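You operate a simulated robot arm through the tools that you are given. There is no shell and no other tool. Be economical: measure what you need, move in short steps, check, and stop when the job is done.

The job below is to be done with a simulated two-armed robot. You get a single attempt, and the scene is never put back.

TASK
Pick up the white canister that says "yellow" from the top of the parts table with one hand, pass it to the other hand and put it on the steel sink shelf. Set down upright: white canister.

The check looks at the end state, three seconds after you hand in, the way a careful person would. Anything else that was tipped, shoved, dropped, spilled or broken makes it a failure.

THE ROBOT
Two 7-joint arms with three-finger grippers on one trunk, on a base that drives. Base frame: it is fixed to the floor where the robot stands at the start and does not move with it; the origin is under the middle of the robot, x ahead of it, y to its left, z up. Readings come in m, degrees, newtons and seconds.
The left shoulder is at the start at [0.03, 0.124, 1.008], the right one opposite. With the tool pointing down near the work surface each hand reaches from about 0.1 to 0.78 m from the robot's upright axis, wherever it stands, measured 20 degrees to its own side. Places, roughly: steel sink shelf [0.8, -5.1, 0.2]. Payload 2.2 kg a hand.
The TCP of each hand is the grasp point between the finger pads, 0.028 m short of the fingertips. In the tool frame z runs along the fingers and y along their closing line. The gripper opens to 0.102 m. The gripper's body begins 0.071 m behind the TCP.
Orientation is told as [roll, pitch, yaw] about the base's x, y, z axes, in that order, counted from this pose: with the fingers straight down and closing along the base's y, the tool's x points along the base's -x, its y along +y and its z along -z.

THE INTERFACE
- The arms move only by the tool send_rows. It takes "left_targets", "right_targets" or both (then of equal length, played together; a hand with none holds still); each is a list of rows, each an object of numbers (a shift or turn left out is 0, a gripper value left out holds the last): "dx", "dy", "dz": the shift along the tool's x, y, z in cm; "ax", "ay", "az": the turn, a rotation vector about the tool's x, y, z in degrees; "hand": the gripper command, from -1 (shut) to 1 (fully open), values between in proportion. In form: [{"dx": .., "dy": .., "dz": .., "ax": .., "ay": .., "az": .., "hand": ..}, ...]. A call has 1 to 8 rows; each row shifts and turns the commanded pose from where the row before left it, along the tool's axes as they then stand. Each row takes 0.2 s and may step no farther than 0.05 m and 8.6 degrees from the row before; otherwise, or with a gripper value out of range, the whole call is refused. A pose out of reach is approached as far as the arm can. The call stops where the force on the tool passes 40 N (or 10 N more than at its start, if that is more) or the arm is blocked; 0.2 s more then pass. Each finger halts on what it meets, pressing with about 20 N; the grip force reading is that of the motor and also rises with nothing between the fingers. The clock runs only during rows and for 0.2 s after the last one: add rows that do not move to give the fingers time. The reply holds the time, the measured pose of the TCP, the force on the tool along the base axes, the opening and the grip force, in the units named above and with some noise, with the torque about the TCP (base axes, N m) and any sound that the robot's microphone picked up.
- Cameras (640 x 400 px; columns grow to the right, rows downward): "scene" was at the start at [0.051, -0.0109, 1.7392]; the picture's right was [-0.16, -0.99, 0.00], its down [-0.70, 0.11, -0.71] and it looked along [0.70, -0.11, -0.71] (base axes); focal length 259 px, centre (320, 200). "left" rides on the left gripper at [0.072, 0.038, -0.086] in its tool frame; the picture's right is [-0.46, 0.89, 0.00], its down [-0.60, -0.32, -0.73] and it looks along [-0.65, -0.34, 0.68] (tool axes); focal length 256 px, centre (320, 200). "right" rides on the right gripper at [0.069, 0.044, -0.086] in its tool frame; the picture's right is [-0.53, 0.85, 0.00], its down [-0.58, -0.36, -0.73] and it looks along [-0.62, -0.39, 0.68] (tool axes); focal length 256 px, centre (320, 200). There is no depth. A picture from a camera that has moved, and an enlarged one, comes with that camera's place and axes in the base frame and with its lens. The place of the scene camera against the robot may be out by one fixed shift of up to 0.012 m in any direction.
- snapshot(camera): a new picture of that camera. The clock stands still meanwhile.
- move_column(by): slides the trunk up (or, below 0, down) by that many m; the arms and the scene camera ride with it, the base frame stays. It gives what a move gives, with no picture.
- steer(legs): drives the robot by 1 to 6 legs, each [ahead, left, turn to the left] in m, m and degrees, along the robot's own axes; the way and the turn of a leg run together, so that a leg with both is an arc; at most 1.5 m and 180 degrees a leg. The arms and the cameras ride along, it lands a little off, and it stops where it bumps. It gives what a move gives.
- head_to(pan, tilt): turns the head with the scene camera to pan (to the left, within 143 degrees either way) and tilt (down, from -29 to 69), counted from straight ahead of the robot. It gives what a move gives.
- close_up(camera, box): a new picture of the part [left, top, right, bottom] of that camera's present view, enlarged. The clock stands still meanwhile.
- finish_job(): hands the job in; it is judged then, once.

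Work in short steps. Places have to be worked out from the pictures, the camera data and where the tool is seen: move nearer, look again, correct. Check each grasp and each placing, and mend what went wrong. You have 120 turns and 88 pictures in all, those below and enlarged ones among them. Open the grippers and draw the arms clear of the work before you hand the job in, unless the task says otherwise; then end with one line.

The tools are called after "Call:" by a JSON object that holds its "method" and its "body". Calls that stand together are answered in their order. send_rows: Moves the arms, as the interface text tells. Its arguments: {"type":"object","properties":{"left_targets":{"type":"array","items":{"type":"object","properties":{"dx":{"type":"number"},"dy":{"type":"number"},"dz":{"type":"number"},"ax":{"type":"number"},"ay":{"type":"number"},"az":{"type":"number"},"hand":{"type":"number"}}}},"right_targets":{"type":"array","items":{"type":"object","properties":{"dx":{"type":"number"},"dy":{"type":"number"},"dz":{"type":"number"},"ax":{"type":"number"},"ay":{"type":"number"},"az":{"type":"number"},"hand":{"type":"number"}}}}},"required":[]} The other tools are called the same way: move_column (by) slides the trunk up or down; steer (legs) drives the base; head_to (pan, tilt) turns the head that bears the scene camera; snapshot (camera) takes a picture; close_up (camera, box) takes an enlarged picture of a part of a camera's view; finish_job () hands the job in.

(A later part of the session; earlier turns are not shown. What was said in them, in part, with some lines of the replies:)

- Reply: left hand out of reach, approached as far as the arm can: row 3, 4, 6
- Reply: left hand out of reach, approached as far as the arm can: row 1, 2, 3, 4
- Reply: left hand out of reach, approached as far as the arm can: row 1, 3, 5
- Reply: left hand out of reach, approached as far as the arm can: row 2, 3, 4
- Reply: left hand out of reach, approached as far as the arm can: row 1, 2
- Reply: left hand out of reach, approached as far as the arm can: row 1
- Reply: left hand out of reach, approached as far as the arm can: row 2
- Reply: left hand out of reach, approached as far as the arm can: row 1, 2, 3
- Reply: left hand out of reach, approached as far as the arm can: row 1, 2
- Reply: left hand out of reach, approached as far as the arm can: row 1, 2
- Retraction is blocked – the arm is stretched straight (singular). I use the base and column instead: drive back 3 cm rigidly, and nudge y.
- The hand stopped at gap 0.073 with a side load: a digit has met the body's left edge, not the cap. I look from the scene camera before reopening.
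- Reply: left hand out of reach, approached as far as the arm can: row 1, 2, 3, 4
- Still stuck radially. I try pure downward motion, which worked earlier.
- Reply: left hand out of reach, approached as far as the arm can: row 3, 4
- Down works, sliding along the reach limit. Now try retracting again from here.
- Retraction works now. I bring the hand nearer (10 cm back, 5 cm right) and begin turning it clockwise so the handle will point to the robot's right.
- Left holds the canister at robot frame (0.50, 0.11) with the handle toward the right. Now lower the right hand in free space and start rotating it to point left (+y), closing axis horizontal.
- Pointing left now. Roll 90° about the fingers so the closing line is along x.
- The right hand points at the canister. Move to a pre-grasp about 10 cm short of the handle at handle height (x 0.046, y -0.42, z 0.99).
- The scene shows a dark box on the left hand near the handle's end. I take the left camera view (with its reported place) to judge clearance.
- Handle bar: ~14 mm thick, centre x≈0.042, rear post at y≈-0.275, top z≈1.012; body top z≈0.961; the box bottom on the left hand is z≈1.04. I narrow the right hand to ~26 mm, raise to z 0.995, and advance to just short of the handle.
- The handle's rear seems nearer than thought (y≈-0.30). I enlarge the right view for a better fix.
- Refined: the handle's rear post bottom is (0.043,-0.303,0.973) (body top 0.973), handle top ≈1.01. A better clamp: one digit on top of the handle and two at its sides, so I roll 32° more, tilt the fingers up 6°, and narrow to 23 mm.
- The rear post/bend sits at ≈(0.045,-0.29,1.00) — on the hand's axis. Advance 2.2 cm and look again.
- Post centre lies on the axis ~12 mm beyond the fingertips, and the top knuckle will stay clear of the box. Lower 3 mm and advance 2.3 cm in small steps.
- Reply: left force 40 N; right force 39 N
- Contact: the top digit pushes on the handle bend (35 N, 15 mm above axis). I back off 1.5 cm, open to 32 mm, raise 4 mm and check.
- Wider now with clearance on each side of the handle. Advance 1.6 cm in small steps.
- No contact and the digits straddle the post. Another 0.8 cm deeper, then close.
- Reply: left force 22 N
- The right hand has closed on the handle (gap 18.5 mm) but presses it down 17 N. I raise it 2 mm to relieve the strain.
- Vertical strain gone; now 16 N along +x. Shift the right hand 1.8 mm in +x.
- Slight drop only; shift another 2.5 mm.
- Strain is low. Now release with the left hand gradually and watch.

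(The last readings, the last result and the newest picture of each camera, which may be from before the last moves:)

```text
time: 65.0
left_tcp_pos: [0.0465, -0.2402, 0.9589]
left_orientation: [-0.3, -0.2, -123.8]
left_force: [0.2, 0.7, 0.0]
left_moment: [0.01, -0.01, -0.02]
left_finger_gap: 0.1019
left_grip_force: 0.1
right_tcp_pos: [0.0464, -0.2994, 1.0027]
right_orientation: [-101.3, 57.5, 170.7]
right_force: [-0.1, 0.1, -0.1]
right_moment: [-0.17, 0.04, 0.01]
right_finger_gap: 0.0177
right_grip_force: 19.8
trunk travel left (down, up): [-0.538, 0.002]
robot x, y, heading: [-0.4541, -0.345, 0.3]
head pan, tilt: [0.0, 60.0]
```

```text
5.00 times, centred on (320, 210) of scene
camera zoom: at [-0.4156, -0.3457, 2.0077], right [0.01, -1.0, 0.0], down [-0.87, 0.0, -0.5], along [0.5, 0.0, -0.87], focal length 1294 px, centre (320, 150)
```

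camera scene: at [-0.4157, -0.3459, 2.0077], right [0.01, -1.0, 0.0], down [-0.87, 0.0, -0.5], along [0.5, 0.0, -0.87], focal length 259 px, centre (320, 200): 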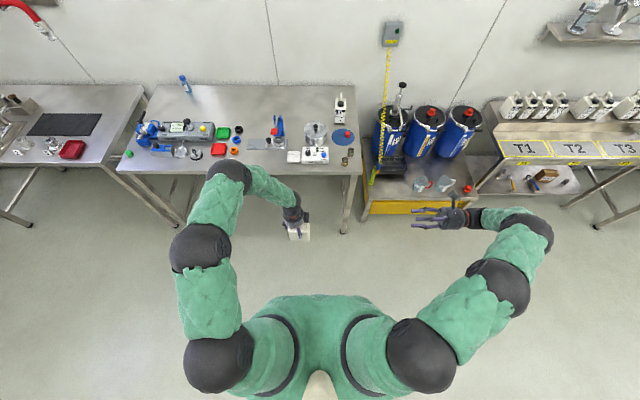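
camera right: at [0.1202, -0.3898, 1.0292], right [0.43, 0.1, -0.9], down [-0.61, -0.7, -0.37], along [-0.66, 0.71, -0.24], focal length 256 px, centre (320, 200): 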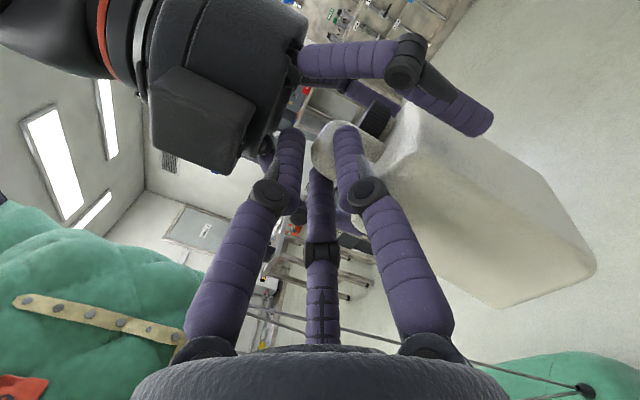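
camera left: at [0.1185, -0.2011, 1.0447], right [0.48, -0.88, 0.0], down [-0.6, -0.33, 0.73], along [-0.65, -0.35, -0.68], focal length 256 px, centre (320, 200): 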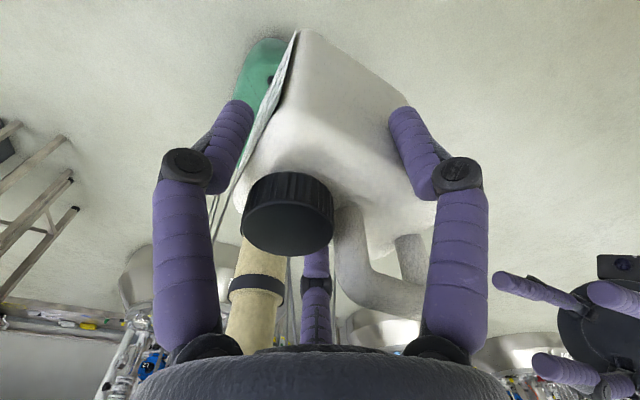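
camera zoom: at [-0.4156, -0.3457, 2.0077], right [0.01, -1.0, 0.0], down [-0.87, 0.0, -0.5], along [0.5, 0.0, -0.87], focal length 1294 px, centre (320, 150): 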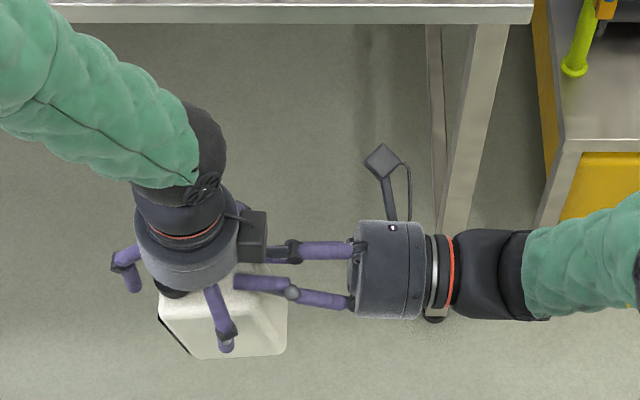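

The canister seems to have rotated in the right grip and the load reads near zero. I wait two short rows with no motion and look again.

Call:
{"method": "send_rows", "body": {"right_targets": [{"hand": -1}, {}]}}

Call:
{"method": "snapshot", "body": {"camera": "right"}}

Call:
{"method": "snapshot", "body": {"camera": "left"}}

```text
time: 65.7
left_tcp_pos: [0.0467, -0.2408, 0.9589]
left_orientation: [-0.3, -0.1, -123.7]
left_force: [1.2, 0.1, -0.1]
left_moment: [-0.02, -0.03, -0.01]
left_finger_gap: 0.1019
left_grip_force: 0.1
right_tcp_pos: [0.0454, -0.2991, 1.0033]
right_orientation: [-101.2, 57.6, 170.7]
right_force: [0.8, -0.2, 0.0]
right_moment: [-0.2, -0.02, 0.0]
right_finger_gap: 0.0176
right_grip_force: 20.1
trunk travel left (down, up): [-0.538, 0.002]
robot x, y, heading: [-0.4545, -0.3486, 0.0]
head pan, tilt: [0.0, 60.0]
```

```text
25 pictures are left
camera right: at [0.1202, -0.3898, 1.0292], right [0.43, 0.1, -0.9], down [-0.61, -0.7, -0.37], along [-0.66, 0.71, -0.24], focal length 256 px, centre (320, 200)
```

right: 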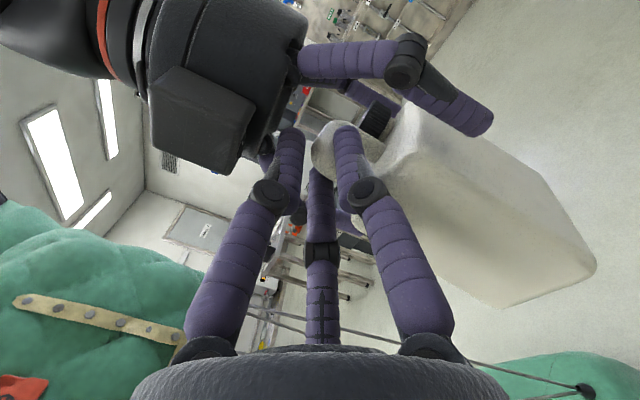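

```text
24 pictures are left
camera left: at [0.1189, -0.2004, 1.0444], right [0.48, -0.88, 0.0], down [-0.6, -0.33, 0.73], along [-0.65, -0.35, -0.68], focal length 256 px, centre (320, 200)
```

left: 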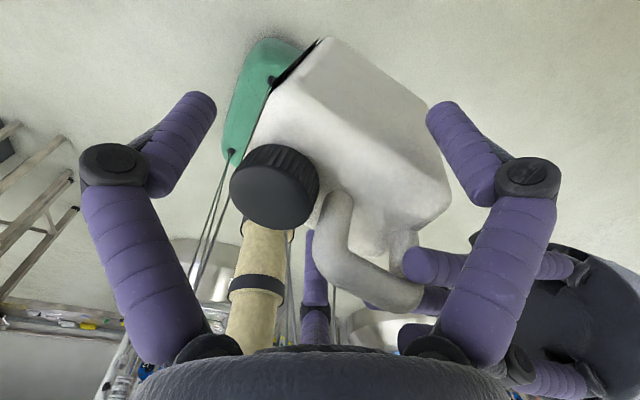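

The canister is static in the right grip, nose a bit down. I withdraw the left hand straight up and then back/left.

Call:
{"method": "send_rows", "body": {"left_targets": [{"dz": -2}, {"dz": -2}, {"dz": -3}, {"dz": -4}, {"dz": -4}, {}]}}

Call:
{"method": "head_to", "body": {"pan": -5, "tilt": 50}}

Call:
{"method": "snapshot", "body": {"camera": "left"}}

```text
time: 67.0
left_tcp_pos: [0.0484, -0.2396, 1.1097]
left_orientation: [-0.3, 0.0, -123.6]
left_force: [0.7, 0.2, 1.0]
left_moment: [0.01, 0.01, 0.0]
left_finger_gap: 0.1021
left_grip_force: 0.0
right_tcp_pos: [0.0466, -0.3007, 1.002]
right_orientation: [-101.3, 57.5, 170.8]
right_force: [0.8, 1.1, -0.6]
right_moment: [-0.17, 0.0, 0.01]
right_finger_gap: 0.0176
right_grip_force: 19.8
trunk travel left (down, up): [-0.538, 0.002]
robot x, y, heading: [-0.4508, -0.347, 0.4]
head pan, tilt: [0.0, 60.0]
```

```text
time: 67.8
left_tcp_pos: [0.0466, -0.2396, 1.1091]
left_orientation: [-0.4, 0.0, -123.7]
left_force: [-0.2, 0.1, -0.3]
left_moment: [0.0, 0.0, 0.0]
left_finger_gap: 0.1021
left_grip_force: 0.0
right_tcp_pos: [0.0456, -0.2993, 1.0024]
right_orientation: [-101.2, 57.5, 170.7]
right_force: [0.3, 0.7, 0.1]
right_moment: [-0.17, -0.02, -0.03]
right_finger_gap: 0.0176
right_grip_force: 20.5
trunk travel left (down, up): [-0.538, 0.002]
robot x, y, heading: [-0.4526, -0.3508, 0.6]
head pan, tilt: [-5.0, 50.0]
```

```text
23 pictures are left
camera left: at [0.1199, -0.2006, 1.1939], right [0.48, -0.88, 0.0], down [-0.6, -0.33, 0.73], along [-0.65, -0.35, -0.68], focal length 256 px, centre (320, 200)
```

left: 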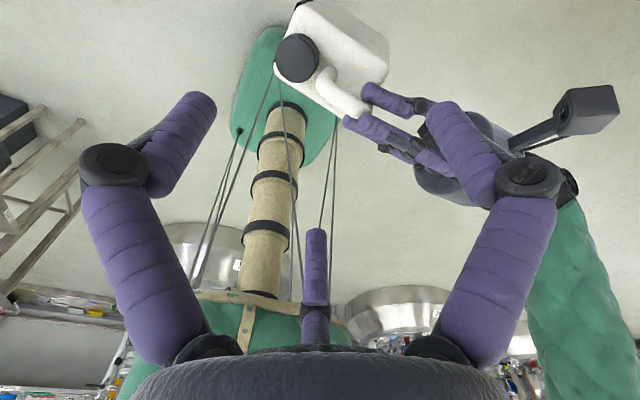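

Handover done. Move the left hand away to the robot's left so it's clear, then inspect the canister's tilt.

Call:
{"method": "send_rows", "body": {"left_targets": [{"dx": 2, "dy": -4.2}, {"dx": 2, "dy": -4.2}, {"dx": 2, "dy": -4.2}, {"dx": 2, "dy": -4.2}, {"dx": 2, "dy": -4.2}, {}]}}

Call:
{"method": "close_up", "body": {"camera": "scene", "box": [230, 150, 430, 275]}}

```text
time: 69.2
left_tcp_pos: [-0.0699, -0.0423, 1.111]
left_orientation: [-0.3, -0.1, -123.7]
left_force: [-0.3, -0.1, 0.3]
left_moment: [0.01, 0.03, 0.01]
left_finger_gap: 0.1019
left_grip_force: 0.0
right_tcp_pos: [0.0461, -0.3007, 1.0026]
right_orientation: [-101.4, 57.4, 170.6]
right_force: [0.8, 0.1, -0.6]
right_moment: [-0.18, 0.02, 0.02]
right_finger_gap: 0.0178
right_grip_force: 20.1
trunk travel left (down, up): [-0.538, 0.002]
robot x, y, heading: [-0.4542, -0.3507, 0.3]
head pan, tilt: [-5.0, 50.0]
```

```text
3.20 times, centred on (330, 212) of scene
camera zoom: at [-0.4047, -0.3535, 2.0203], right [-0.08, -1.0, 0.0], down [-0.76, 0.06, -0.64], along [0.64, -0.05, -0.77], focal length 828 px, centre (288, 160)
```

zoom: 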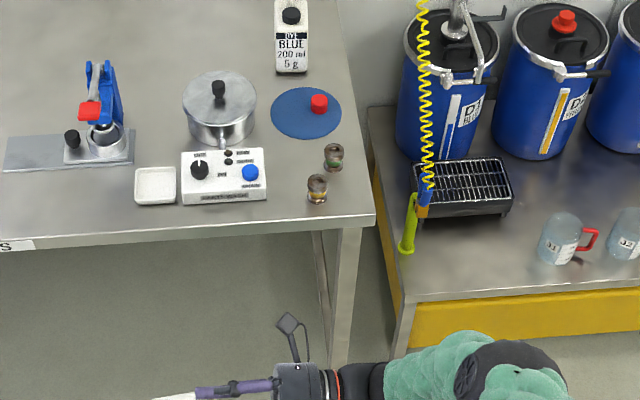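

The table is undisturbed; the canister lies below this crop. One more crop for its tilt.

Call:
{"method": "close_up", "body": {"camera": "scene", "box": [240, 240, 360, 315]}}

```text
5.33 times, centred on (300, 278) of scene
camera zoom: at [-0.4047, -0.3535, 2.0203], right [-0.08, -1.0, 0.0], down [-0.76, 0.06, -0.64], along [0.64, -0.05, -0.77], focal length 1381 px, centre (427, -213)
```

zoom: 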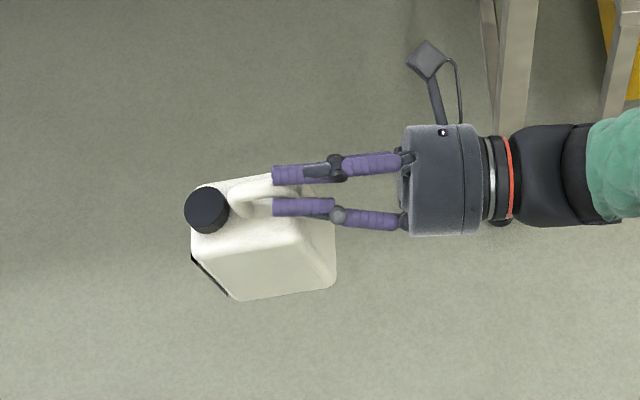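

The canister tilts about 9° nose-down in the grip; acceptable and correctable. Aisle is clear at x≈-0.45, so I strafe right in 1.5 m legs toward the sink.

Call:
{"method": "steer", "body": {"legs": [[-0.1, -1.4, 0], [0, -1.5, 0], [0, -1.4, 0]]}}

Call:
{"method": "head_to", "body": {"pan": -10, "tilt": 35}}

Call:
{"method": "snapshot", "body": {"camera": "scene"}}

```text
time: 89.6
left_tcp_pos: [-0.1407, -4.2887, 1.1098]
left_orientation: [-0.3, -0.2, -122.9]
left_force: [0.1, 0.6, -0.2]
left_moment: [0.01, -0.02, 0.01]
left_finger_gap: 0.1022
left_grip_force: 0.2
right_tcp_pos: [-0.0193, -4.5456, 1.0032]
right_orientation: [-101.3, 57.5, 171.5]
right_force: [0.3, 0.1, -0.5]
right_moment: [-0.16, -0.04, 0.0]
right_finger_gap: 0.0177
right_grip_force: 20.1
trunk travel left (down, up): [-0.538, 0.002]
robot x, y, heading: [-0.5171, -4.602, 1.0]
head pan, tilt: [-5.0, 50.0]
```

```text
time: 90.3
left_tcp_pos: [-0.1403, -4.2884, 1.1108]
left_orientation: [-0.3, -0.1, -122.9]
left_force: [0.4, 0.4, -0.3]
left_moment: [0.01, -0.01, -0.05]
left_finger_gap: 0.102
left_grip_force: 0.1
right_tcp_pos: [-0.0193, -4.5456, 1.0029]
right_orientation: [-101.4, 57.6, 171.5]
right_force: [-0.4, -0.1, 0.6]
right_moment: [-0.16, 0.0, 0.01]
right_finger_gap: 0.0178
right_grip_force: 19.8
trunk travel left (down, up): [-0.538, 0.002]
robot x, y, heading: [-0.52, -4.601, 1.4]
head pan, tilt: [-10.0, 35.0]
```

```text
20 pictures are left
camera scene: at [-0.4608, -4.6119, 2.042], right [-0.16, -0.99, 0.0], down [-0.57, 0.09, -0.82], along [0.81, -0.13, -0.57], focal length 259 px, centre (320, 200)
```

scene: 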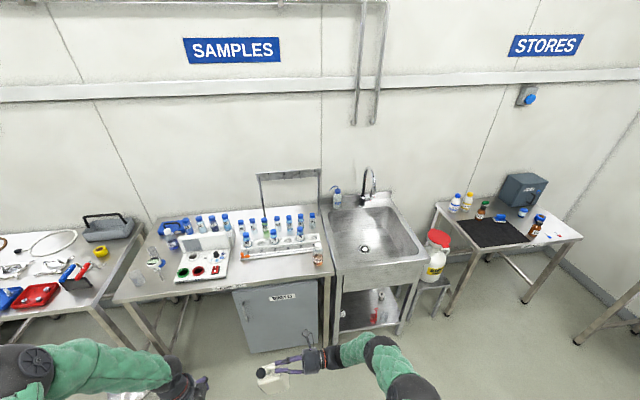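

The sink stands ahead-right, with an open shelf under it (front edge x≈0.37). I lower the column to look under the basin.

Call:
{"method": "move_column", "body": {"by": -0.5}}

Call:
{"method": "steer", "body": {"legs": [[0, -0.3, -1.2]]}}

Call:
{"method": "head_to", "body": {"pan": -10, "tilt": 45}}

Call:
{"method": "snapshot", "body": {"camera": "scene"}}

```text
refused: -0.5 is not a number from -0.4 to 0.4
```

```text
time: 92.4
left_tcp_pos: [-0.1323, -4.5935, 1.1101]
left_orientation: [-0.3, -0.1, -123.7]
left_force: [-0.4, 0.3, -0.1]
left_moment: [0.0, -0.01, -0.01]
left_finger_gap: 0.1019
left_grip_force: 0.1
right_tcp_pos: [-0.0158, -4.8521, 1.0027]
right_orientation: [-101.3, 57.5, 170.7]
right_force: [0.3, -0.1, 0.3]
right_moment: [-0.19, 0.0, -0.01]
right_finger_gap: 0.0179
right_grip_force: 20.0
trunk travel left (down, up): [-0.538, 0.002]
robot x, y, heading: [-0.5165, -4.8988, 0.6]
head pan, tilt: [-10.0, 35.0]
```

```text
time: 93.1
left_tcp_pos: [-0.1314, -4.5942, 1.1109]
left_orientation: [-0.3, -0.1, -123.8]
left_force: [0.5, -0.5, 0.2]
left_moment: [0.0, -0.03, 0.01]
left_finger_gap: 0.102
left_grip_force: 0.1
right_tcp_pos: [-0.0162, -4.8511, 1.003]
right_orientation: [-101.4, 57.4, 170.7]
right_force: [-0.6, 0.1, -0.6]
right_moment: [-0.17, -0.03, -0.02]
right_finger_gap: 0.0176
right_grip_force: 19.8
trunk travel left (down, up): [-0.538, 0.002]
robot x, y, heading: [-0.516, -4.9008, 0.3]
head pan, tilt: [-10.0, 45.0]
```

```text
19 pictures are left
camera scene: at [-0.4643, -4.9114, 2.0272], right [-0.17, -0.99, 0.0], down [-0.7, 0.12, -0.71], along [0.7, -0.12, -0.71], focal length 259 px, centre (320, 200)
```

scene: 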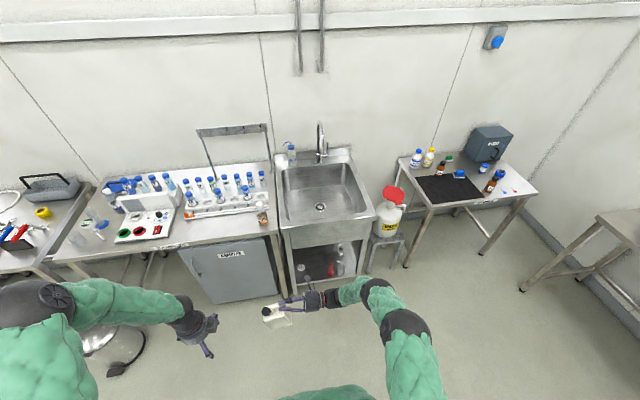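

Lower the column in two steps (each limited to 0.4), then look at the shelf.

Call:
{"method": "move_column", "body": {"by": -0.4}}

Call:
{"method": "head_to", "body": {"pan": -10, "tilt": 38}}

Call:
{"method": "snapshot", "body": {"camera": "scene"}}

```text
time: 96.9
left_tcp_pos: [-0.132, -4.5932, 0.7112]
left_orientation: [-0.3, -0.1, -123.8]
left_force: [-0.3, -0.6, -0.6]
left_moment: [0.0, 0.01, 0.0]
left_finger_gap: 0.1018
left_grip_force: 0.0
right_tcp_pos: [-0.0164, -4.852, 0.6029]
right_orientation: [-101.3, 57.4, 170.7]
right_force: [1.0, -0.8, -0.8]
right_moment: [-0.17, 0.03, -0.01]
right_finger_gap: 0.0175
right_grip_force: 19.8
trunk travel left (down, up): [-0.138, 0.402]
robot x, y, heading: [-0.5163, -4.9026, 0.1]
head pan, tilt: [-10.0, 45.0]
```

```text
time: 97.6
left_tcp_pos: [-0.1328, -4.5931, 0.7107]
left_orientation: [-0.3, -0.1, -123.8]
left_force: [-0.7, 0.3, 0.5]
left_moment: [0.0, 0.02, 0.01]
left_finger_gap: 0.1019
left_grip_force: 0.1
right_tcp_pos: [-0.016, -4.8526, 0.6037]
right_orientation: [-101.3, 57.6, 170.7]
right_force: [0.2, -0.9, 0.3]
right_moment: [-0.17, -0.01, -0.01]
right_finger_gap: 0.0179
right_grip_force: 19.7
trunk travel left (down, up): [-0.138, 0.402]
robot x, y, heading: [-0.5163, -4.8967, 0.1]
head pan, tilt: [-10.0, 38.0]
```

```text
18 pictures are left
camera scene: at [-0.4596, -4.9118, 1.6374], right [-0.17, -0.99, 0.0], down [-0.61, 0.1, -0.79], along [0.78, -0.13, -0.62], focal length 259 px, centre (320, 200)
```

scene: 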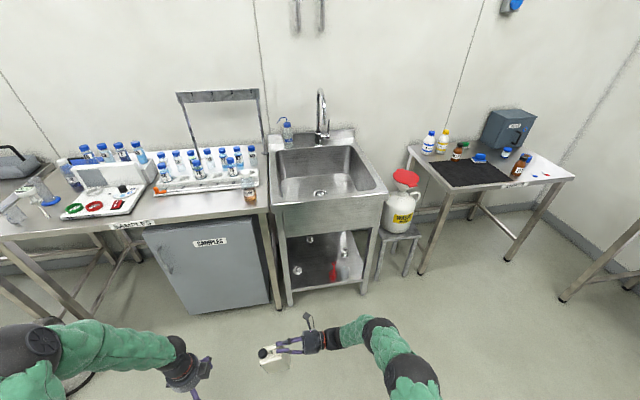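

The shelf is visible under the basin with some items on it; enlarge.

Call:
{"method": "close_up", "body": {"camera": "scene", "box": [265, 190, 395, 310]}}

```text
3.33 times, centred on (330, 250) of scene
camera zoom: at [-0.4596, -4.9118, 1.6374], right [-0.17, -0.99, 0.0], down [-0.61, 0.1, -0.79], along [0.78, -0.13, -0.62], focal length 863 px, centre (287, 33)
```

zoom: 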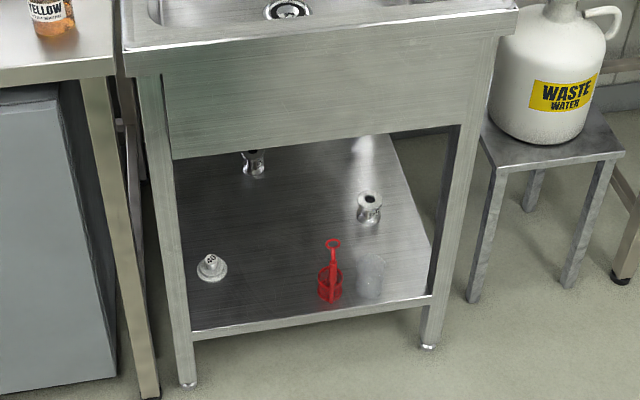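

Shelf: front edge x≈0.48 from y -4.89 to -5.35, z≈0.2; free spot between the small steel item (0.60,-4.94) and the red cup (0.53,-5.16): I'll place at y≈-5.05. Opening height to ~0.69. First, in free space, pull the right hand back 20 cm and turn it 90° clockwise to point forward.

Call:
{"method": "send_rows", "body": {"right_targets": [{"dz": -4}, {"dz": -4}, {"dz": -4}, {"dz": -4}, {"dz": -4}, {}]}}

Call:
{"method": "send_rows", "body": {"right_targets": [{"ax": -7.17, "ay": 4.48, "az": -0.89}, {"ax": -7.17, "ay": 4.48, "az": -0.89}, {"ax": -7.17, "ay": 4.48, "az": -0.89}, {"ax": -7.17, "ay": 4.48, "az": -0.89}, {"ax": -7.17, "ay": 4.48, "az": -0.89}]}}

Call:
{"method": "send_rows", "body": {"right_targets": [{"ax": -7.17, "ay": 4.48, "az": -0.89}, {"ax": -7.17, "ay": 4.48, "az": -0.89}, {"ax": -7.17, "ay": 4.48, "az": -0.89}, {"ax": -7.17, "ay": 4.48, "az": -0.89}, {"ax": -7.17, "ay": 4.48, "az": -0.89}, {"ax": -4.2, "ay": 2.6, "az": -0.5}, {}]}}

Call:
{"method": "snapshot", "body": {"camera": "scene"}}

```text
time: 99.0
left_tcp_pos: [-0.1323, -4.594, 0.7091]
left_orientation: [-0.2, -0.2, -123.8]
left_force: [-0.2, -0.2, 0.4]
left_moment: [0.06, -0.01, 0.0]
left_finger_gap: 0.1019
left_grip_force: 0.1
right_tcp_pos: [-0.013, -5.051, 0.5812]
right_orientation: [-101.2, 57.5, 170.7]
right_force: [0.2, 0.0, -0.2]
right_moment: [-0.14, -0.03, 0.0]
right_finger_gap: 0.0176
right_grip_force: 19.6
trunk travel left (down, up): [-0.138, 0.402]
robot x, y, heading: [-0.5159, -4.9025, 0.1]
head pan, tilt: [-10.0, 38.0]
```

```text
time: 100.2
left_tcp_pos: [-0.1334, -4.5938, 0.7109]
left_orientation: [-0.4, -0.2, -123.7]
left_force: [0.4, -0.6, 0.0]
left_moment: [-0.01, -0.02, 0.0]
left_finger_gap: 0.1019
left_grip_force: 0.0
right_tcp_pos: [-0.0159, -5.0504, 0.5816]
right_orientation: [-101.2, 57.5, 128.2]
right_force: [0.7, -0.6, -0.5]
right_moment: [-0.15, 0.11, 0.05]
right_finger_gap: 0.0177
right_grip_force: 19.7
trunk travel left (down, up): [-0.138, 0.402]
robot x, y, heading: [-0.5181, -4.8977, 0.4]
head pan, tilt: [-10.0, 38.0]
```

```text
time: 101.8
left_tcp_pos: [-0.1323, -4.5939, 0.7106]
left_orientation: [-0.3, -0.1, -123.8]
left_force: [0.5, 0.2, 0.0]
left_moment: [-0.01, -0.01, -0.01]
left_finger_gap: 0.1019
left_grip_force: 0.0
right_tcp_pos: [-0.0156, -5.0501, 0.582]
right_orientation: [-101.1, 57.6, 80.8]
right_force: [1.0, 0.2, 0.2]
right_moment: [-0.01, 0.16, 0.0]
right_finger_gap: 0.0177
right_grip_force: 20.3
trunk travel left (down, up): [-0.138, 0.402]
robot x, y, heading: [-0.5164, -4.902, -0.1]
head pan, tilt: [-10.0, 38.0]
```

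```text
16 pictures are left
camera scene: at [-0.4596, -4.9121, 1.6375], right [-0.17, -0.99, 0.0], down [-0.61, 0.1, -0.79], along [0.78, -0.13, -0.62], focal length 259 px, centre (320, 200)
```

scene: 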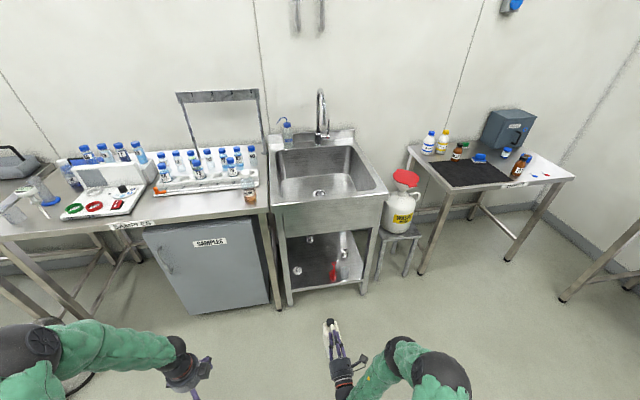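

The hand points forward at y=-5.05. I pitch it up 6° to counter the droop, lower it 16 cm in free space, and at the same time retract the left arm 13 cm so it won't meet the samples table.

Call:
{"method": "send_rows", "body": {"right_targets": [{"ax": 3.2, "ay": 5.1}, {"dx": -3.33, "dy": 2.07, "dz": -0.83}, {"dx": -3.33, "dy": 2.07, "dz": -0.83}, {"dx": -3.33, "dy": 2.07, "dz": -0.83}, {"dx": -3.33, "dy": 2.07, "dz": -0.83}, {}], "left_targets": [{"dx": -1.8, "dy": -2.7}, {"dx": -1.8, "dy": -2.7}, {"dx": -1.8, "dy": -2.7}, {"dx": -1.8, "dy": -2.7}, {}, {}]}}

Call:
{"method": "head_to", "body": {"pan": 5, "tilt": 58}}

Call:
{"method": "snapshot", "body": {"camera": "scene"}}

```text
time: 103.2
left_tcp_pos: [-0.2617, -4.5927, 0.7117]
left_orientation: [-0.3, -0.2, -123.7]
left_force: [-0.3, -0.6, -0.3]
left_moment: [0.0, -0.01, 0.03]
left_finger_gap: 0.1019
left_grip_force: 0.0
right_tcp_pos: [-0.0219, -5.0557, 0.4627]
right_orientation: [-111.6, 56.0, 72.0]
right_force: [0.0, 0.1, 0.1]
right_moment: [0.02, 0.2, 0.0]
right_finger_gap: 0.0176
right_grip_force: 19.7
right hand out of reach, approached as far as the arm can: row 4, 5
trunk travel left (down, up): [-0.138, 0.402]
robot x, y, heading: [-0.515, -4.8987, 0.1]
head pan, tilt: [-10.0, 38.0]
```

```text
time: 104.0
left_tcp_pos: [-0.262, -4.5927, 0.7113]
left_orientation: [-0.3, -0.1, -123.8]
left_force: [0.9, -0.4, -0.7]
left_moment: [0.0, 0.01, 0.01]
left_finger_gap: 0.1019
left_grip_force: 0.0
right_tcp_pos: [-0.0209, -5.0561, 0.464]
right_orientation: [-111.8, 56.0, 71.9]
right_force: [0.4, -0.1, 1.1]
right_moment: [0.0, 0.2, 0.0]
right_finger_gap: 0.0179
right_grip_force: 20.1
trunk travel left (down, up): [-0.138, 0.402]
robot x, y, heading: [-0.5186, -4.9005, 0.2]
head pan, tilt: [5.0, 58.0]
```

```text
15 pictures are left
camera scene: at [-0.4761, -4.8911, 1.6102], right [0.09, -1.0, 0.0], down [-0.84, -0.08, -0.53], along [0.53, 0.05, -0.85], focal length 259 px, centre (320, 200)
```

scene: 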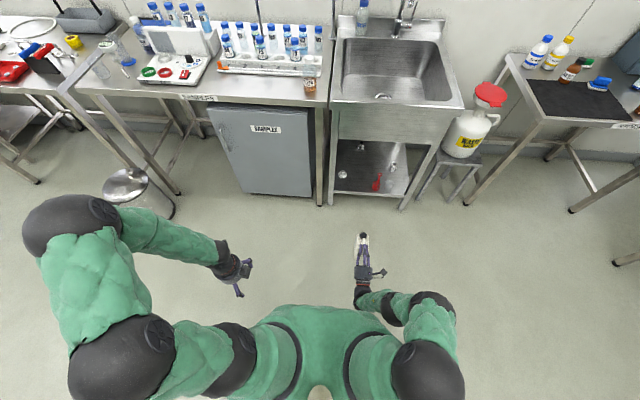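

Nothing near the arms. Lower the column 10 cm (hand z≈0.36) and drive 0.33 m forward so the canister stops just outside the sink front.

Call:
{"method": "move_column", "body": {"by": -0.1}}

Call:
{"method": "steer", "body": {"legs": [[0.33, 0.01, 0]]}}

Call:
{"method": "snapshot", "body": {"camera": "right"}}

Call:
{"method": "close_up", "body": {"camera": "scene", "box": [310, 80, 470, 260]}}

```text
time: 105.4
left_tcp_pos: [-0.2617, -4.5937, 0.6114]
left_orientation: [-0.3, -0.1, -123.8]
left_force: [1.1, -0.6, -0.6]
left_moment: [0.01, 0.01, -0.03]
left_finger_gap: 0.1021
left_grip_force: 0.0
right_tcp_pos: [-0.0224, -5.0572, 0.3625]
right_orientation: [-111.8, 56.0, 71.8]
right_force: [0.6, -1.6, 0.2]
right_moment: [-0.06, 0.24, 0.0]
right_finger_gap: 0.0177
right_grip_force: 19.6
trunk travel left (down, up): [-0.038, 0.502]
robot x, y, heading: [-0.5161, -4.9, 0.4]
head pan, tilt: [5.0, 58.0]
```

```text
time: 107.5
left_tcp_pos: [0.0692, -4.5829, 0.6118]
left_orientation: [-0.4, 0.0, -123.8]
left_force: [-0.2, 0.5, -0.1]
left_moment: [0.0, 0.03, -0.01]
left_finger_gap: 0.1019
left_grip_force: 0.1
right_tcp_pos: [0.3093, -5.0462, 0.3625]
right_orientation: [-111.7, 55.9, 72.0]
right_force: [-1.3, -0.1, -0.2]
right_moment: [0.0, 0.24, 0.03]
right_finger_gap: 0.0176
right_grip_force: 20.0
trunk travel left (down, up): [-0.038, 0.502]
robot x, y, heading: [-0.1883, -4.884, -0.0]
head pan, tilt: [5.0, 58.0]
```

```text
14 pictures are left
camera right: at [0.2171, -5.1204, 0.3802], right [0.19, -0.43, -0.88], down [-0.66, 0.61, -0.44], along [0.73, 0.66, -0.17], focal length 256 px, centre (320, 200)
```

right: 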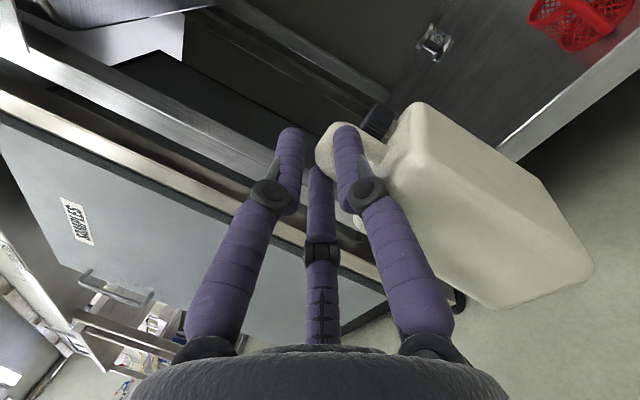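

```text
2.22 times, centred on (390, 170) of scene
camera zoom: at [-0.1448, -4.8802, 1.5101], right [0.09, -1.0, 0.0], down [-0.84, -0.08, -0.53], along [0.53, 0.05, -0.85], focal length 575 px, centre (164, 267)
```

zoom: 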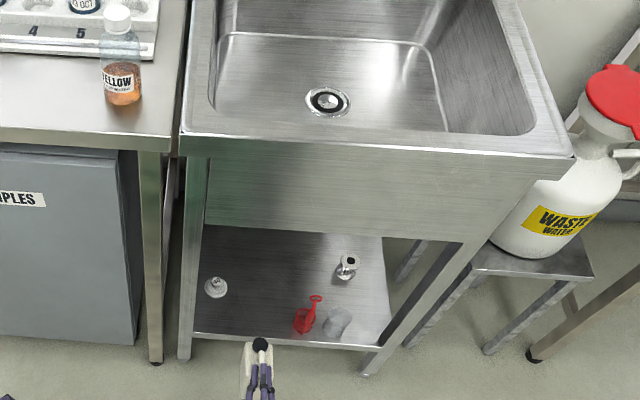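

Shelf edge again x≈0.48; canister axis at y≈-5.04, midway between the steel item (y -4.944) and red cup (y -5.17), bottom ≈5 cm above the shelf. Insert 15 cm by extending the arm.

Call:
{"method": "send_rows", "body": {"right_targets": [{"dx": -0.53, "dy": 0.33, "dz": 2.93}, {"dx": -0.53, "dy": 0.33, "dz": 2.93}, {"dx": -0.53, "dy": 0.33, "dz": 2.93}, {"dx": -0.53, "dy": 0.33, "dz": 2.93}, {"dx": -0.53, "dy": 0.33, "dz": 2.93}, {}]}}

Call:
{"method": "snapshot", "body": {"camera": "right"}}

```text
time: 109.0
left_tcp_pos: [0.0697, -4.5827, 0.6101]
left_orientation: [-0.4, -0.1, -124.0]
left_force: [0.3, 0.0, 0.2]
left_moment: [0.01, -0.02, 0.01]
left_finger_gap: 0.1019
left_grip_force: 0.1
right_tcp_pos: [0.4253, -5.0519, 0.3994]
right_orientation: [-111.7, 56.0, 72.0]
right_force: [-0.5, 0.8, 0.0]
right_moment: [0.0, 0.22, 0.0]
right_finger_gap: 0.0177
right_grip_force: 19.8
right hand out of reach, approached as far as the arm can: row 1, 2, 3, 4, 5
trunk travel left (down, up): [-0.038, 0.502]
robot x, y, heading: [-0.1844, -4.8894, 0.0]
head pan, tilt: [5.0, 58.0]
```

```text
12 pictures are left
camera right: at [0.334, -5.1266, 0.417], right [0.19, -0.43, -0.88], down [-0.66, 0.61, -0.44], along [0.73, 0.66, -0.17], focal length 256 px, centre (320, 200)
```

right: 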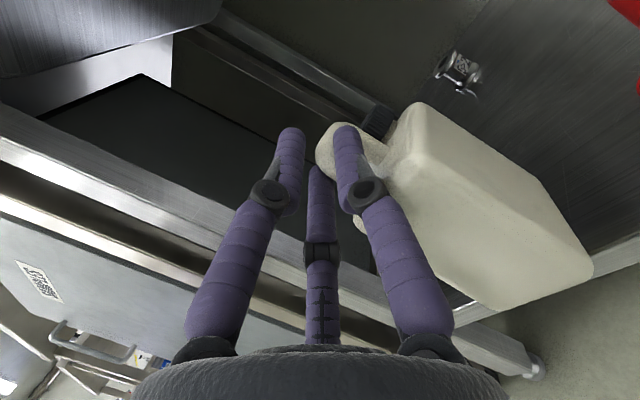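

The up-pitch hits a wrist limit as the arm extends. I'll level the hand instead (pitch back 12°) and let the shelf level the canister on contact; then continue inserting 9 cm.

Call:
{"method": "send_rows", "body": {"right_targets": [{"ax": -4.2, "ay": -6.8}, {"ax": -2.1, "ay": -3.4}, {"dz": 3}, {"dz": 3}, {"dz": 3}, {}]}}

Call:
{"method": "close_up", "body": {"camera": "scene", "box": [340, 160, 440, 250]}}

```text
time: 110.3
left_tcp_pos: [0.0697, -4.5841, 0.6115]
left_orientation: [-0.3, -0.1, -123.9]
left_force: [-0.2, 0.0, 0.7]
left_moment: [0.03, -0.02, 0.0]
left_finger_gap: 0.1022
left_grip_force: 0.0
right_tcp_pos: [0.5169, -5.0528, 0.4015]
right_orientation: [-90.0, 57.8, 90.4]
right_force: [-0.1, -0.2, 0.8]
right_moment: [-0.02, 0.16, -0.01]
right_finger_gap: 0.0176
right_grip_force: 20.3
trunk travel left (down, up): [-0.038, 0.502]
robot x, y, heading: [-0.1842, -4.8881, 0.1]
head pan, tilt: [5.0, 58.0]
```

```text
4.44 times, centred on (390, 205) of scene
camera zoom: at [-0.1447, -4.8801, 1.5101], right [0.09, -1.0, 0.0], down [-0.84, -0.08, -0.53], along [0.53, 0.05, -0.85], focal length 1150 px, centre (9, 178)
```

zoom: 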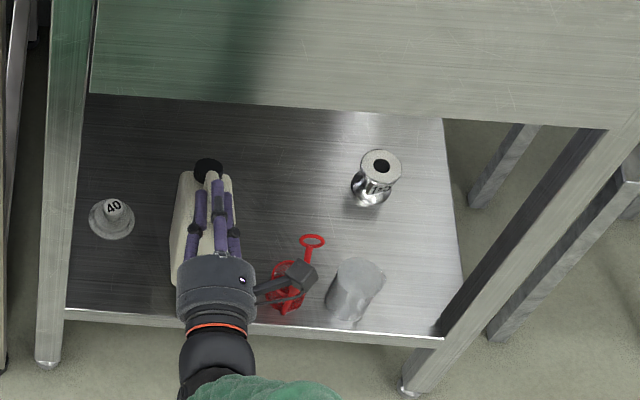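

Hand is now level at (0.517,-5.053,0.40), canister over the shelf with room on both sides. Shift 1.2 cm left away from the red item and lower 5 cm.

Call:
{"method": "send_rows", "body": {"right_targets": [{"dx": -0.64, "dy": -1.02}, {"dx": -1.7, "dy": 1.06}, {"dx": -1.7, "dy": 1.06}, {"dx": -0.85, "dy": 0.53}, {}]}}

Call:
{"method": "snapshot", "body": {"camera": "right"}}

```text
time: 111.5
left_tcp_pos: [0.0702, -4.583, 0.6115]
left_orientation: [-0.3, -0.1, -123.9]
left_force: [0.4, -0.1, -1.0]
left_moment: [-0.04, -0.02, -0.03]
left_finger_gap: 0.102
left_grip_force: 0.0
right_tcp_pos: [0.5038, -5.0428, 0.3893]
right_orientation: [-89.9, 57.9, 90.3]
right_force: [0.1, 0.0, 0.9]
right_moment: [-0.03, 0.09, -0.04]
right_finger_gap: 0.0178
right_grip_force: 20.4
right hand out of reach, approached as far as the arm can: row 2, 3, 4
trunk travel left (down, up): [-0.038, 0.502]
robot x, y, heading: [-0.1874, -4.8883, 0.2]
head pan, tilt: [5.0, 58.0]
```

```text
10 pictures are left
camera right: at [0.4181, -5.1192, 0.4256], right [0.0, -0.43, -0.9], down [-0.73, 0.61, -0.29], along [0.68, 0.66, -0.32], focal length 256 px, centre (320, 200)
```

right: 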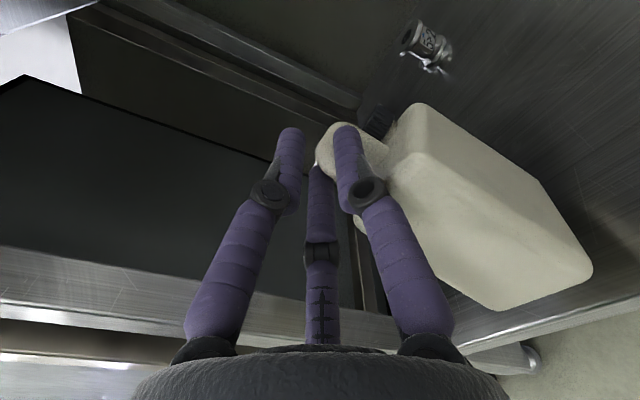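

The arm can't go lower while this extended. I retract the arm 12 cm, drive the base 13 cm forward instead (left elbow stays well short of the table), then lower.

Call:
{"method": "send_rows", "body": {"right_targets": [{"dz": -3}, {"dz": -3}, {"dz": -3}, {"dz": -3}, {}]}}

Call:
{"method": "steer", "body": {"legs": [[0.135, 0, 0]]}}

Call:
{"method": "move_column", "body": {"by": -0.03}}

Call:
{"method": "close_up", "body": {"camera": "scene", "box": [330, 160, 450, 280]}}

```text
time: 112.8
left_tcp_pos: [0.0702, -4.5828, 0.6115]
left_orientation: [-0.3, 0.0, -123.9]
left_force: [0.8, -0.3, -0.2]
left_moment: [0.0, 0.0, 0.01]
left_finger_gap: 0.1021
left_grip_force: 0.1
right_tcp_pos: [0.3849, -5.0457, 0.3883]
right_orientation: [-89.9, 57.9, 90.3]
right_force: [0.5, -0.1, 0.5]
right_moment: [0.01, 0.09, 0.0]
right_finger_gap: 0.0179
right_grip_force: 20.1
trunk travel left (down, up): [-0.038, 0.502]
robot x, y, heading: [-0.1861, -4.8887, 0.4]
head pan, tilt: [5.0, 58.0]
```

```text
time: 114.0
left_tcp_pos: [0.2046, -4.5822, 0.6111]
left_orientation: [-0.3, -0.1, -123.9]
left_force: [-0.5, 0.5, 1.2]
left_moment: [-0.03, -0.02, 0.03]
left_finger_gap: 0.1022
left_grip_force: 0.0
right_tcp_pos: [0.5185, -5.0456, 0.3891]
right_orientation: [-89.9, 57.9, 90.4]
right_force: [0.6, 0.6, -0.4]
right_moment: [-0.03, 0.1, -0.01]
right_finger_gap: 0.0175
right_grip_force: 19.4
trunk travel left (down, up): [-0.038, 0.502]
robot x, y, heading: [-0.051, -4.8864, 0.1]
head pan, tilt: [5.0, 58.0]
```

```text
time: 114.8
left_tcp_pos: [0.2024, -4.5828, 0.5813]
left_orientation: [-0.2, 0.1, -123.9]
left_force: [0.1, -0.6, -0.4]
left_moment: [-0.01, -0.02, -0.02]
left_finger_gap: 0.102
left_grip_force: 0.1
right_tcp_pos: [0.5222, -5.0479, 0.3661]
right_orientation: [-92.7, 58.2, 88.0]
right_force: [-2.5, 3.4, 14.1]
right_moment: [0.06, -0.42, 0.1]
right_finger_gap: 0.018
right_grip_force: 20.2
trunk travel left (down, up): [-0.008, 0.532]
robot x, y, heading: [-0.0553, -4.8868, -0.1]
head pan, tilt: [5.0, 58.0]
stopped: the force on the tool passed its limit at 42 N (the readings are from after the stop); the commanded pose is now the measured one
```

```text
3.33 times, centred on (390, 220) of scene
camera zoom: at [-0.0129, -4.8794, 1.4798], right [0.09, -1.0, 0.0], down [-0.84, -0.08, -0.53], along [0.53, 0.05, -0.85], focal length 863 px, centre (87, 133)
```

zoom: 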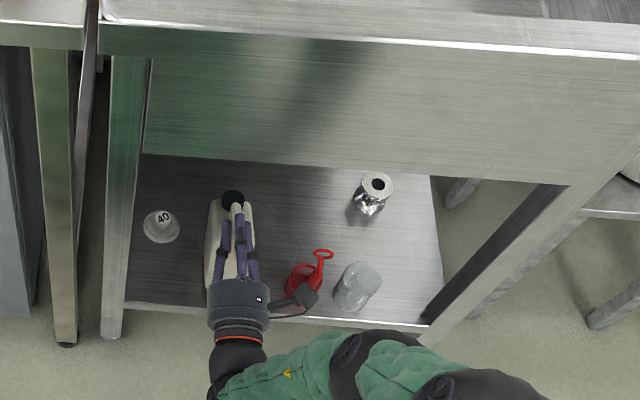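

The canister's nose touched the shelf at hand z≈0.366 (contact ~6 cm ahead of the grip). I raise 2.5 cm, retract 6 cm, drive 6 cm forward, then pitch the hand up 12° to level the canister before setting down.

Call:
{"method": "send_rows", "body": {"right_targets": [{"dx": 2.1, "dy": -1.3}, {"dz": -3}, {"dz": -3}, {}]}}

Call:
{"method": "steer", "body": {"legs": [[0.06, 0, 0]]}}

Call:
{"method": "send_rows", "body": {"right_targets": [{"ax": 4.2, "ay": 6.8}, {"ax": 2.1, "ay": 3.4}, {}]}}

Call:
{"method": "snapshot", "body": {"camera": "right"}}

```text
time: 115.8
left_tcp_pos: [0.2044, -4.5829, 0.5807]
left_orientation: [-0.3, -0.1, -123.9]
left_force: [-1.1, 0.2, -0.5]
left_moment: [0.02, 0.03, -0.01]
left_finger_gap: 0.1023
left_grip_force: 0.1
right_tcp_pos: [0.4631, -5.0472, 0.3871]
right_orientation: [-91.9, 58.1, 88.6]
right_force: [-0.4, 0.1, -3.5]
right_moment: [-0.02, 0.12, 0.02]
right_finger_gap: 0.0176
right_grip_force: 19.8
trunk travel left (down, up): [-0.008, 0.532]
robot x, y, heading: [-0.0498, -4.8906, -0.0]
head pan, tilt: [5.0, 58.0]
```

```text
time: 116.7
left_tcp_pos: [0.2638, -4.5831, 0.5814]
left_orientation: [-0.3, -0.1, -123.8]
left_force: [0.5, 0.4, 0.0]
left_moment: [-0.02, -0.03, 0.03]
left_finger_gap: 0.1021
left_grip_force: 0.2
right_tcp_pos: [0.5246, -5.047, 0.3864]
right_orientation: [-91.9, 58.1, 88.5]
right_force: [0.2, -0.3, -4.0]
right_moment: [0.0, 0.15, 0.03]
right_finger_gap: 0.0177
right_grip_force: 20.0
trunk travel left (down, up): [-0.008, 0.532]
robot x, y, heading: [0.008, -4.8887, -0.0]
head pan, tilt: [5.0, 58.0]
```

```text
time: 117.5
left_tcp_pos: [0.2639, -4.5821, 0.5811]
left_orientation: [-0.3, -0.1, -123.9]
left_force: [0.0, 0.1, 0.4]
left_moment: [-0.02, 0.01, 0.0]
left_finger_gap: 0.1019
left_grip_force: 0.0
right_tcp_pos: [0.5231, -5.0478, 0.3864]
right_orientation: [-113.7, 55.8, 70.3]
right_force: [1.2, 0.2, -5.1]
right_moment: [-0.02, 0.17, 0.02]
right_finger_gap: 0.0179
right_grip_force: 19.3
trunk travel left (down, up): [-0.008, 0.532]
robot x, y, heading: [0.0063, -4.8892, 0.2]
head pan, tilt: [5.0, 58.0]
```

```text
8 pictures are left
camera right: at [0.4313, -5.1219, 0.4028], right [0.2, -0.44, -0.88], down [-0.65, 0.61, -0.45], along [0.73, 0.66, -0.16], focal length 256 px, centre (320, 200)
```

right: 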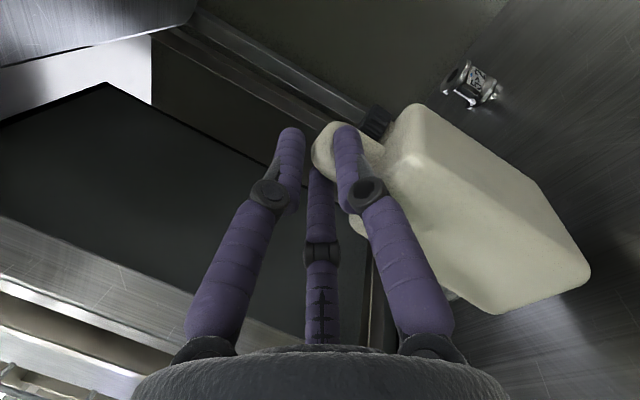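

The hand is pitched up ~13° and the canister looks near level. I lower 1.2 cm in small steps and watch the contact force.

Call:
{"method": "send_rows", "body": {"right_targets": [{"dx": -0.5, "dy": 0.31, "dz": -0.14}, {"dx": -0.5, "dy": 0.31, "dz": -0.14}, {}]}}

```text
time: 118.3
left_tcp_pos: [0.2638, -4.5822, 0.5809]
left_orientation: [-0.2, 0.0, -123.8]
left_force: [-0.1, 0.3, 0.2]
left_moment: [0.03, 0.0, -0.03]
left_finger_gap: 0.102
left_grip_force: 0.2
right_tcp_pos: [0.5231, -5.0466, 0.3743]
right_orientation: [-113.6, 55.8, 70.3]
right_force: [-0.2, -0.1, -3.7]
right_moment: [-0.02, 0.2, -0.01]
right_finger_gap: 0.0176
right_grip_force: 19.6
trunk travel left (down, up): [-0.008, 0.532]
robot x, y, heading: [0.0054, -4.8904, 0.1]
head pan, tilt: [5.0, 58.0]
```

No contact at z=0.374. Continue 2 cm lower in 5 mm steps.

Call:
{"method": "send_rows", "body": {"right_targets": [{"dx": -0.42, "dy": 0.26, "dz": -0.12}, {"dx": -0.42, "dy": 0.26, "dz": -0.12}, {"dx": -0.42, "dy": 0.26, "dz": -0.12}, {"dx": -0.42, "dy": 0.26, "dz": -0.12}, {}]}}

```text
time: 119.5
left_tcp_pos: [0.2633, -4.5823, 0.5808]
left_orientation: [-0.3, -0.1, -124.0]
left_force: [0.0, -0.3, 0.0]
left_moment: [0.02, 0.0, -0.01]
left_finger_gap: 0.1021
left_grip_force: 0.1
right_tcp_pos: [0.5241, -5.048, 0.3546]
right_orientation: [-113.6, 55.8, 70.3]
right_force: [-0.7, 0.5, -3.4]
right_moment: [0.02, 0.22, -0.03]
right_finger_gap: 0.0177
right_grip_force: 20.0
trunk travel left (down, up): [-0.008, 0.532]
robot x, y, heading: [0.0088, -4.8862, 0.2]
head pan, tilt: [5.0, 58.0]
```

Still free at 0.355. Continue.

Call:
{"method": "send_rows", "body": {"right_targets": [{"dx": -0.42, "dy": 0.26, "dz": -0.12}, {"dx": -0.42, "dy": 0.26, "dz": -0.12}, {"dx": -0.42, "dy": 0.26, "dz": -0.12}, {}]}}

Call:
{"method": "close_up", "body": {"camera": "right", "box": [300, 60, 640, 340]}}

```text
time: 120.5
left_tcp_pos: [0.2627, -4.5816, 0.5811]
left_orientation: [-0.2, -0.1, -123.9]
left_force: [-0.2, -0.5, 0.7]
left_moment: [0.04, 0.02, 0.01]
left_finger_gap: 0.1023
left_grip_force: 0.1
right_tcp_pos: [0.5219, -5.0476, 0.3421]
right_orientation: [-113.8, 55.8, 70.1]
right_force: [0.7, 1.7, 18.2]
right_moment: [0.0, -0.51, 0.12]
right_finger_gap: 0.018
right_grip_force: 20.2
trunk travel left (down, up): [-0.008, 0.532]
robot x, y, heading: [0.0078, -4.8894, 0.1]
head pan, tilt: [5.0, 58.0]
```

```text
1.43 times, centred on (470, 200) of right
camera zoom: at [0.4309, -5.1226, 0.3582], right [0.21, -0.44, -0.88], down [-0.65, 0.61, -0.46], along [0.73, 0.66, -0.16], focal length 366 px, centre (106, 200)
```

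zoom: 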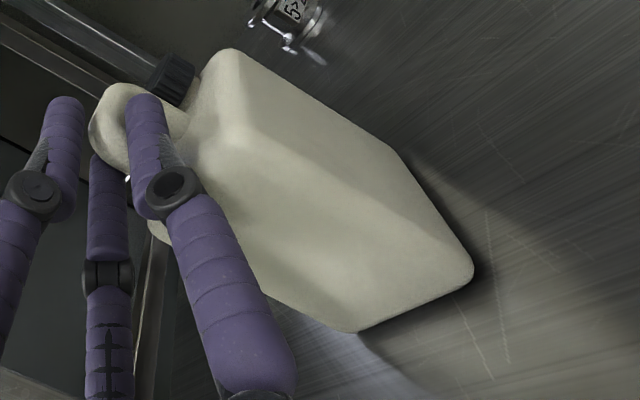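

Contact now acts ~3 cm ahead of the grip, i.e. spread under the base, and the picture shows the bottom edge flush on the shelf: the canister is level. Ease up 3 mm, then open the fingers to ~32 mm.

Call:
{"method": "send_rows", "body": {"right_targets": [{"dx": 0.2, "dy": -0.12, "dz": 0.05}, {}, {"hand": -0.55}, {"hand": -0.45}, {"hand": -0.37}, {}]}}

Call:
{"method": "close_up", "body": {"camera": "right", "box": [240, 60, 640, 340]}}

```text
time: 121.9
left_tcp_pos: [0.264, -4.5821, 0.582]
left_orientation: [-0.4, -0.1, -123.9]
left_force: [0.0, -0.1, 0.2]
left_moment: [-0.01, -0.02, -0.01]
left_finger_gap: 0.1019
left_grip_force: 0.1
right_tcp_pos: [0.5217, -5.0483, 0.3416]
right_orientation: [-113.6, 55.9, 70.3]
right_force: [-0.6, -0.5, 0.4]
right_moment: [-0.02, 0.02, 0.01]
right_finger_gap: 0.0323
right_grip_force: 0.0
trunk travel left (down, up): [-0.008, 0.532]
robot x, y, heading: [0.011, -4.8913, -0.1]
head pan, tilt: [5.0, 58.0]
```

```text
1.43 times, centred on (440, 200) of right
camera zoom: at [0.4304, -5.1222, 0.3574], right [0.2, -0.44, -0.88], down [-0.65, 0.61, -0.45], along [0.73, 0.66, -0.16], focal length 366 px, centre (149, 200)
```

zoom: 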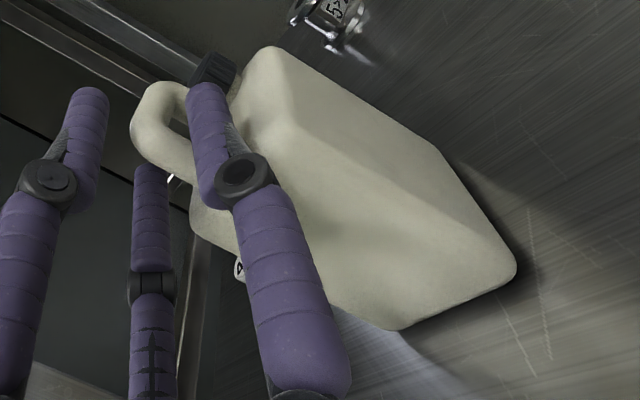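

Released, zero force, canister standing. Withdraw straight back along the fingers.

Call:
{"method": "send_rows", "body": {"right_targets": [{"dz": -1}, {"dz": -1.5}, {"dz": -2}, {"dz": -2}, {"dz": -2.5}, {}]}}

Call:
{"method": "close_up", "body": {"camera": "scene", "box": [330, 120, 470, 260]}}

```text
time: 123.3
left_tcp_pos: [0.2641, -4.5824, 0.5806]
left_orientation: [-0.3, -0.1, -123.8]
left_force: [-0.1, -0.4, -0.5]
left_moment: [-0.05, -0.01, 0.03]
left_finger_gap: 0.1022
left_grip_force: 0.0
right_tcp_pos: [0.4342, -5.0483, 0.327]
right_orientation: [-113.8, 55.9, 70.3]
right_force: [0.1, -0.2, -0.1]
right_moment: [0.02, -0.02, -0.01]
right_finger_gap: 0.0322
right_grip_force: 0.1
right hand out of reach, approached as far as the arm can: row 5
trunk travel left (down, up): [-0.008, 0.532]
robot x, y, heading: [0.0057, -4.8898, -0.1]
head pan, tilt: [5.0, 58.0]
```

```text
2.86 times, centred on (400, 190) of scene
camera zoom: at [0.0485, -4.8798, 1.4798], right [0.09, -1.0, 0.0], down [-0.84, -0.07, -0.53], along [0.53, 0.05, -0.85], focal length 740 px, centre (91, 229)
```

zoom: 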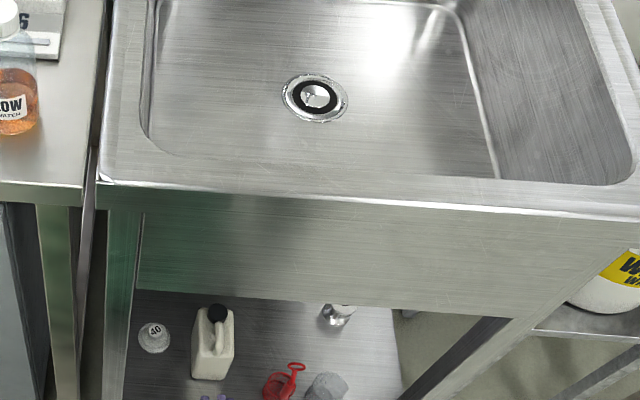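

The canister stands upright on the shelf and neighbours are untouched. Back the robot straight out 0.4 m and take a last look.

Call:
{"method": "steer", "body": {"legs": [[-0.4, 0, 0]]}}

Call:
{"method": "send_rows", "body": {"right_targets": [{"hand": 1}, {}, {}], "left_targets": [{"hand": 1}, {}, {}]}}

Call:
{"method": "head_to", "body": {"pan": -8, "tilt": 40}}

Call:
{"method": "close_up", "body": {"camera": "scene", "box": [240, 130, 400, 330]}}

```text
time: 125.8
left_tcp_pos: [-0.1395, -4.5836, 0.5808]
left_orientation: [-0.3, -0.2, -123.8]
left_force: [0.2, -0.4, -0.1]
left_moment: [-0.01, 0.0, 0.01]
left_finger_gap: 0.1018
left_grip_force: 0.1
right_tcp_pos: [0.0318, -5.0495, 0.3265]
right_orientation: [-113.8, 55.9, 70.5]
right_force: [-0.1, -0.2, 0.3]
right_moment: [0.0, 0.0, 0.04]
right_finger_gap: 0.0319
right_grip_force: 0.0
trunk travel left (down, up): [-0.008, 0.532]
robot x, y, heading: [-0.3947, -4.887, 0.1]
head pan, tilt: [5.0, 58.0]
```

```text
time: 126.6
left_tcp_pos: [-0.1393, -4.583, 0.581]
left_orientation: [-0.2, -0.1, -123.8]
left_force: [0.4, 0.2, 0.7]
left_moment: [0.01, 0.03, -0.02]
left_finger_gap: 0.1018
left_grip_force: 0.0
right_tcp_pos: [0.033, -5.0496, 0.3278]
right_orientation: [-113.8, 55.9, 70.3]
right_force: [-0.2, -0.1, 0.2]
right_moment: [-0.01, -0.01, 0.01]
right_finger_gap: 0.1021
right_grip_force: 0.1
trunk travel left (down, up): [-0.008, 0.532]
robot x, y, heading: [-0.3923, -4.8907, 0.4]
head pan, tilt: [5.0, 58.0]
```

```text
time: 127.4
left_tcp_pos: [-0.1387, -4.5828, 0.5813]
left_orientation: [-0.2, -0.2, -123.8]
left_force: [0.6, 0.1, -0.4]
left_moment: [-0.01, 0.02, 0.0]
left_finger_gap: 0.1022
left_grip_force: 0.1
right_tcp_pos: [0.032, -5.0486, 0.3259]
right_orientation: [-113.8, 55.9, 70.4]
right_force: [-0.3, -0.7, 0.4]
right_moment: [-0.03, -0.02, 0.03]
right_finger_gap: 0.102
right_grip_force: 0.1
trunk travel left (down, up): [-0.008, 0.532]
robot x, y, heading: [-0.391, -4.8913, 0.2]
head pan, tilt: [-8.0, 40.0]
```

```text
2.00 times, centred on (320, 230) of scene
camera zoom: at [-0.3382, -4.8983, 1.5041], right [-0.14, -0.99, 0.0], down [-0.64, 0.09, -0.77], along [0.76, -0.1, -0.64], focal length 518 px, centre (320, 140)
```

zoom: 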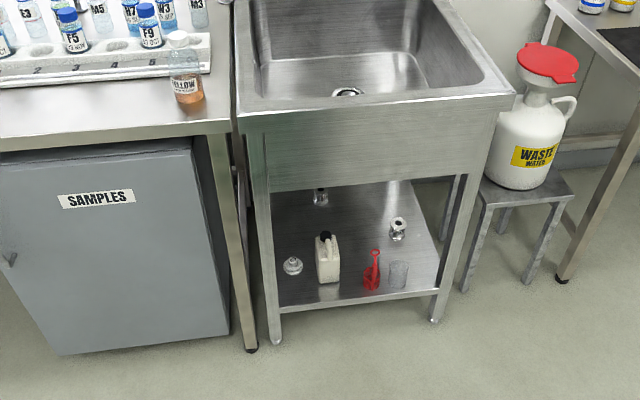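

The canister stands upright on the sink shelf, the things around it are undisturbed, and both grippers are open and clear. Handing in.

Call:
{"method": "finish_job", "body": {}}

```text
The job is handed in.
```

The white "YELLOW" canister was picked up with the left hand, passed to the right hand, and set upright on the steel sink shelf; the last pictures show the items around it still in place.
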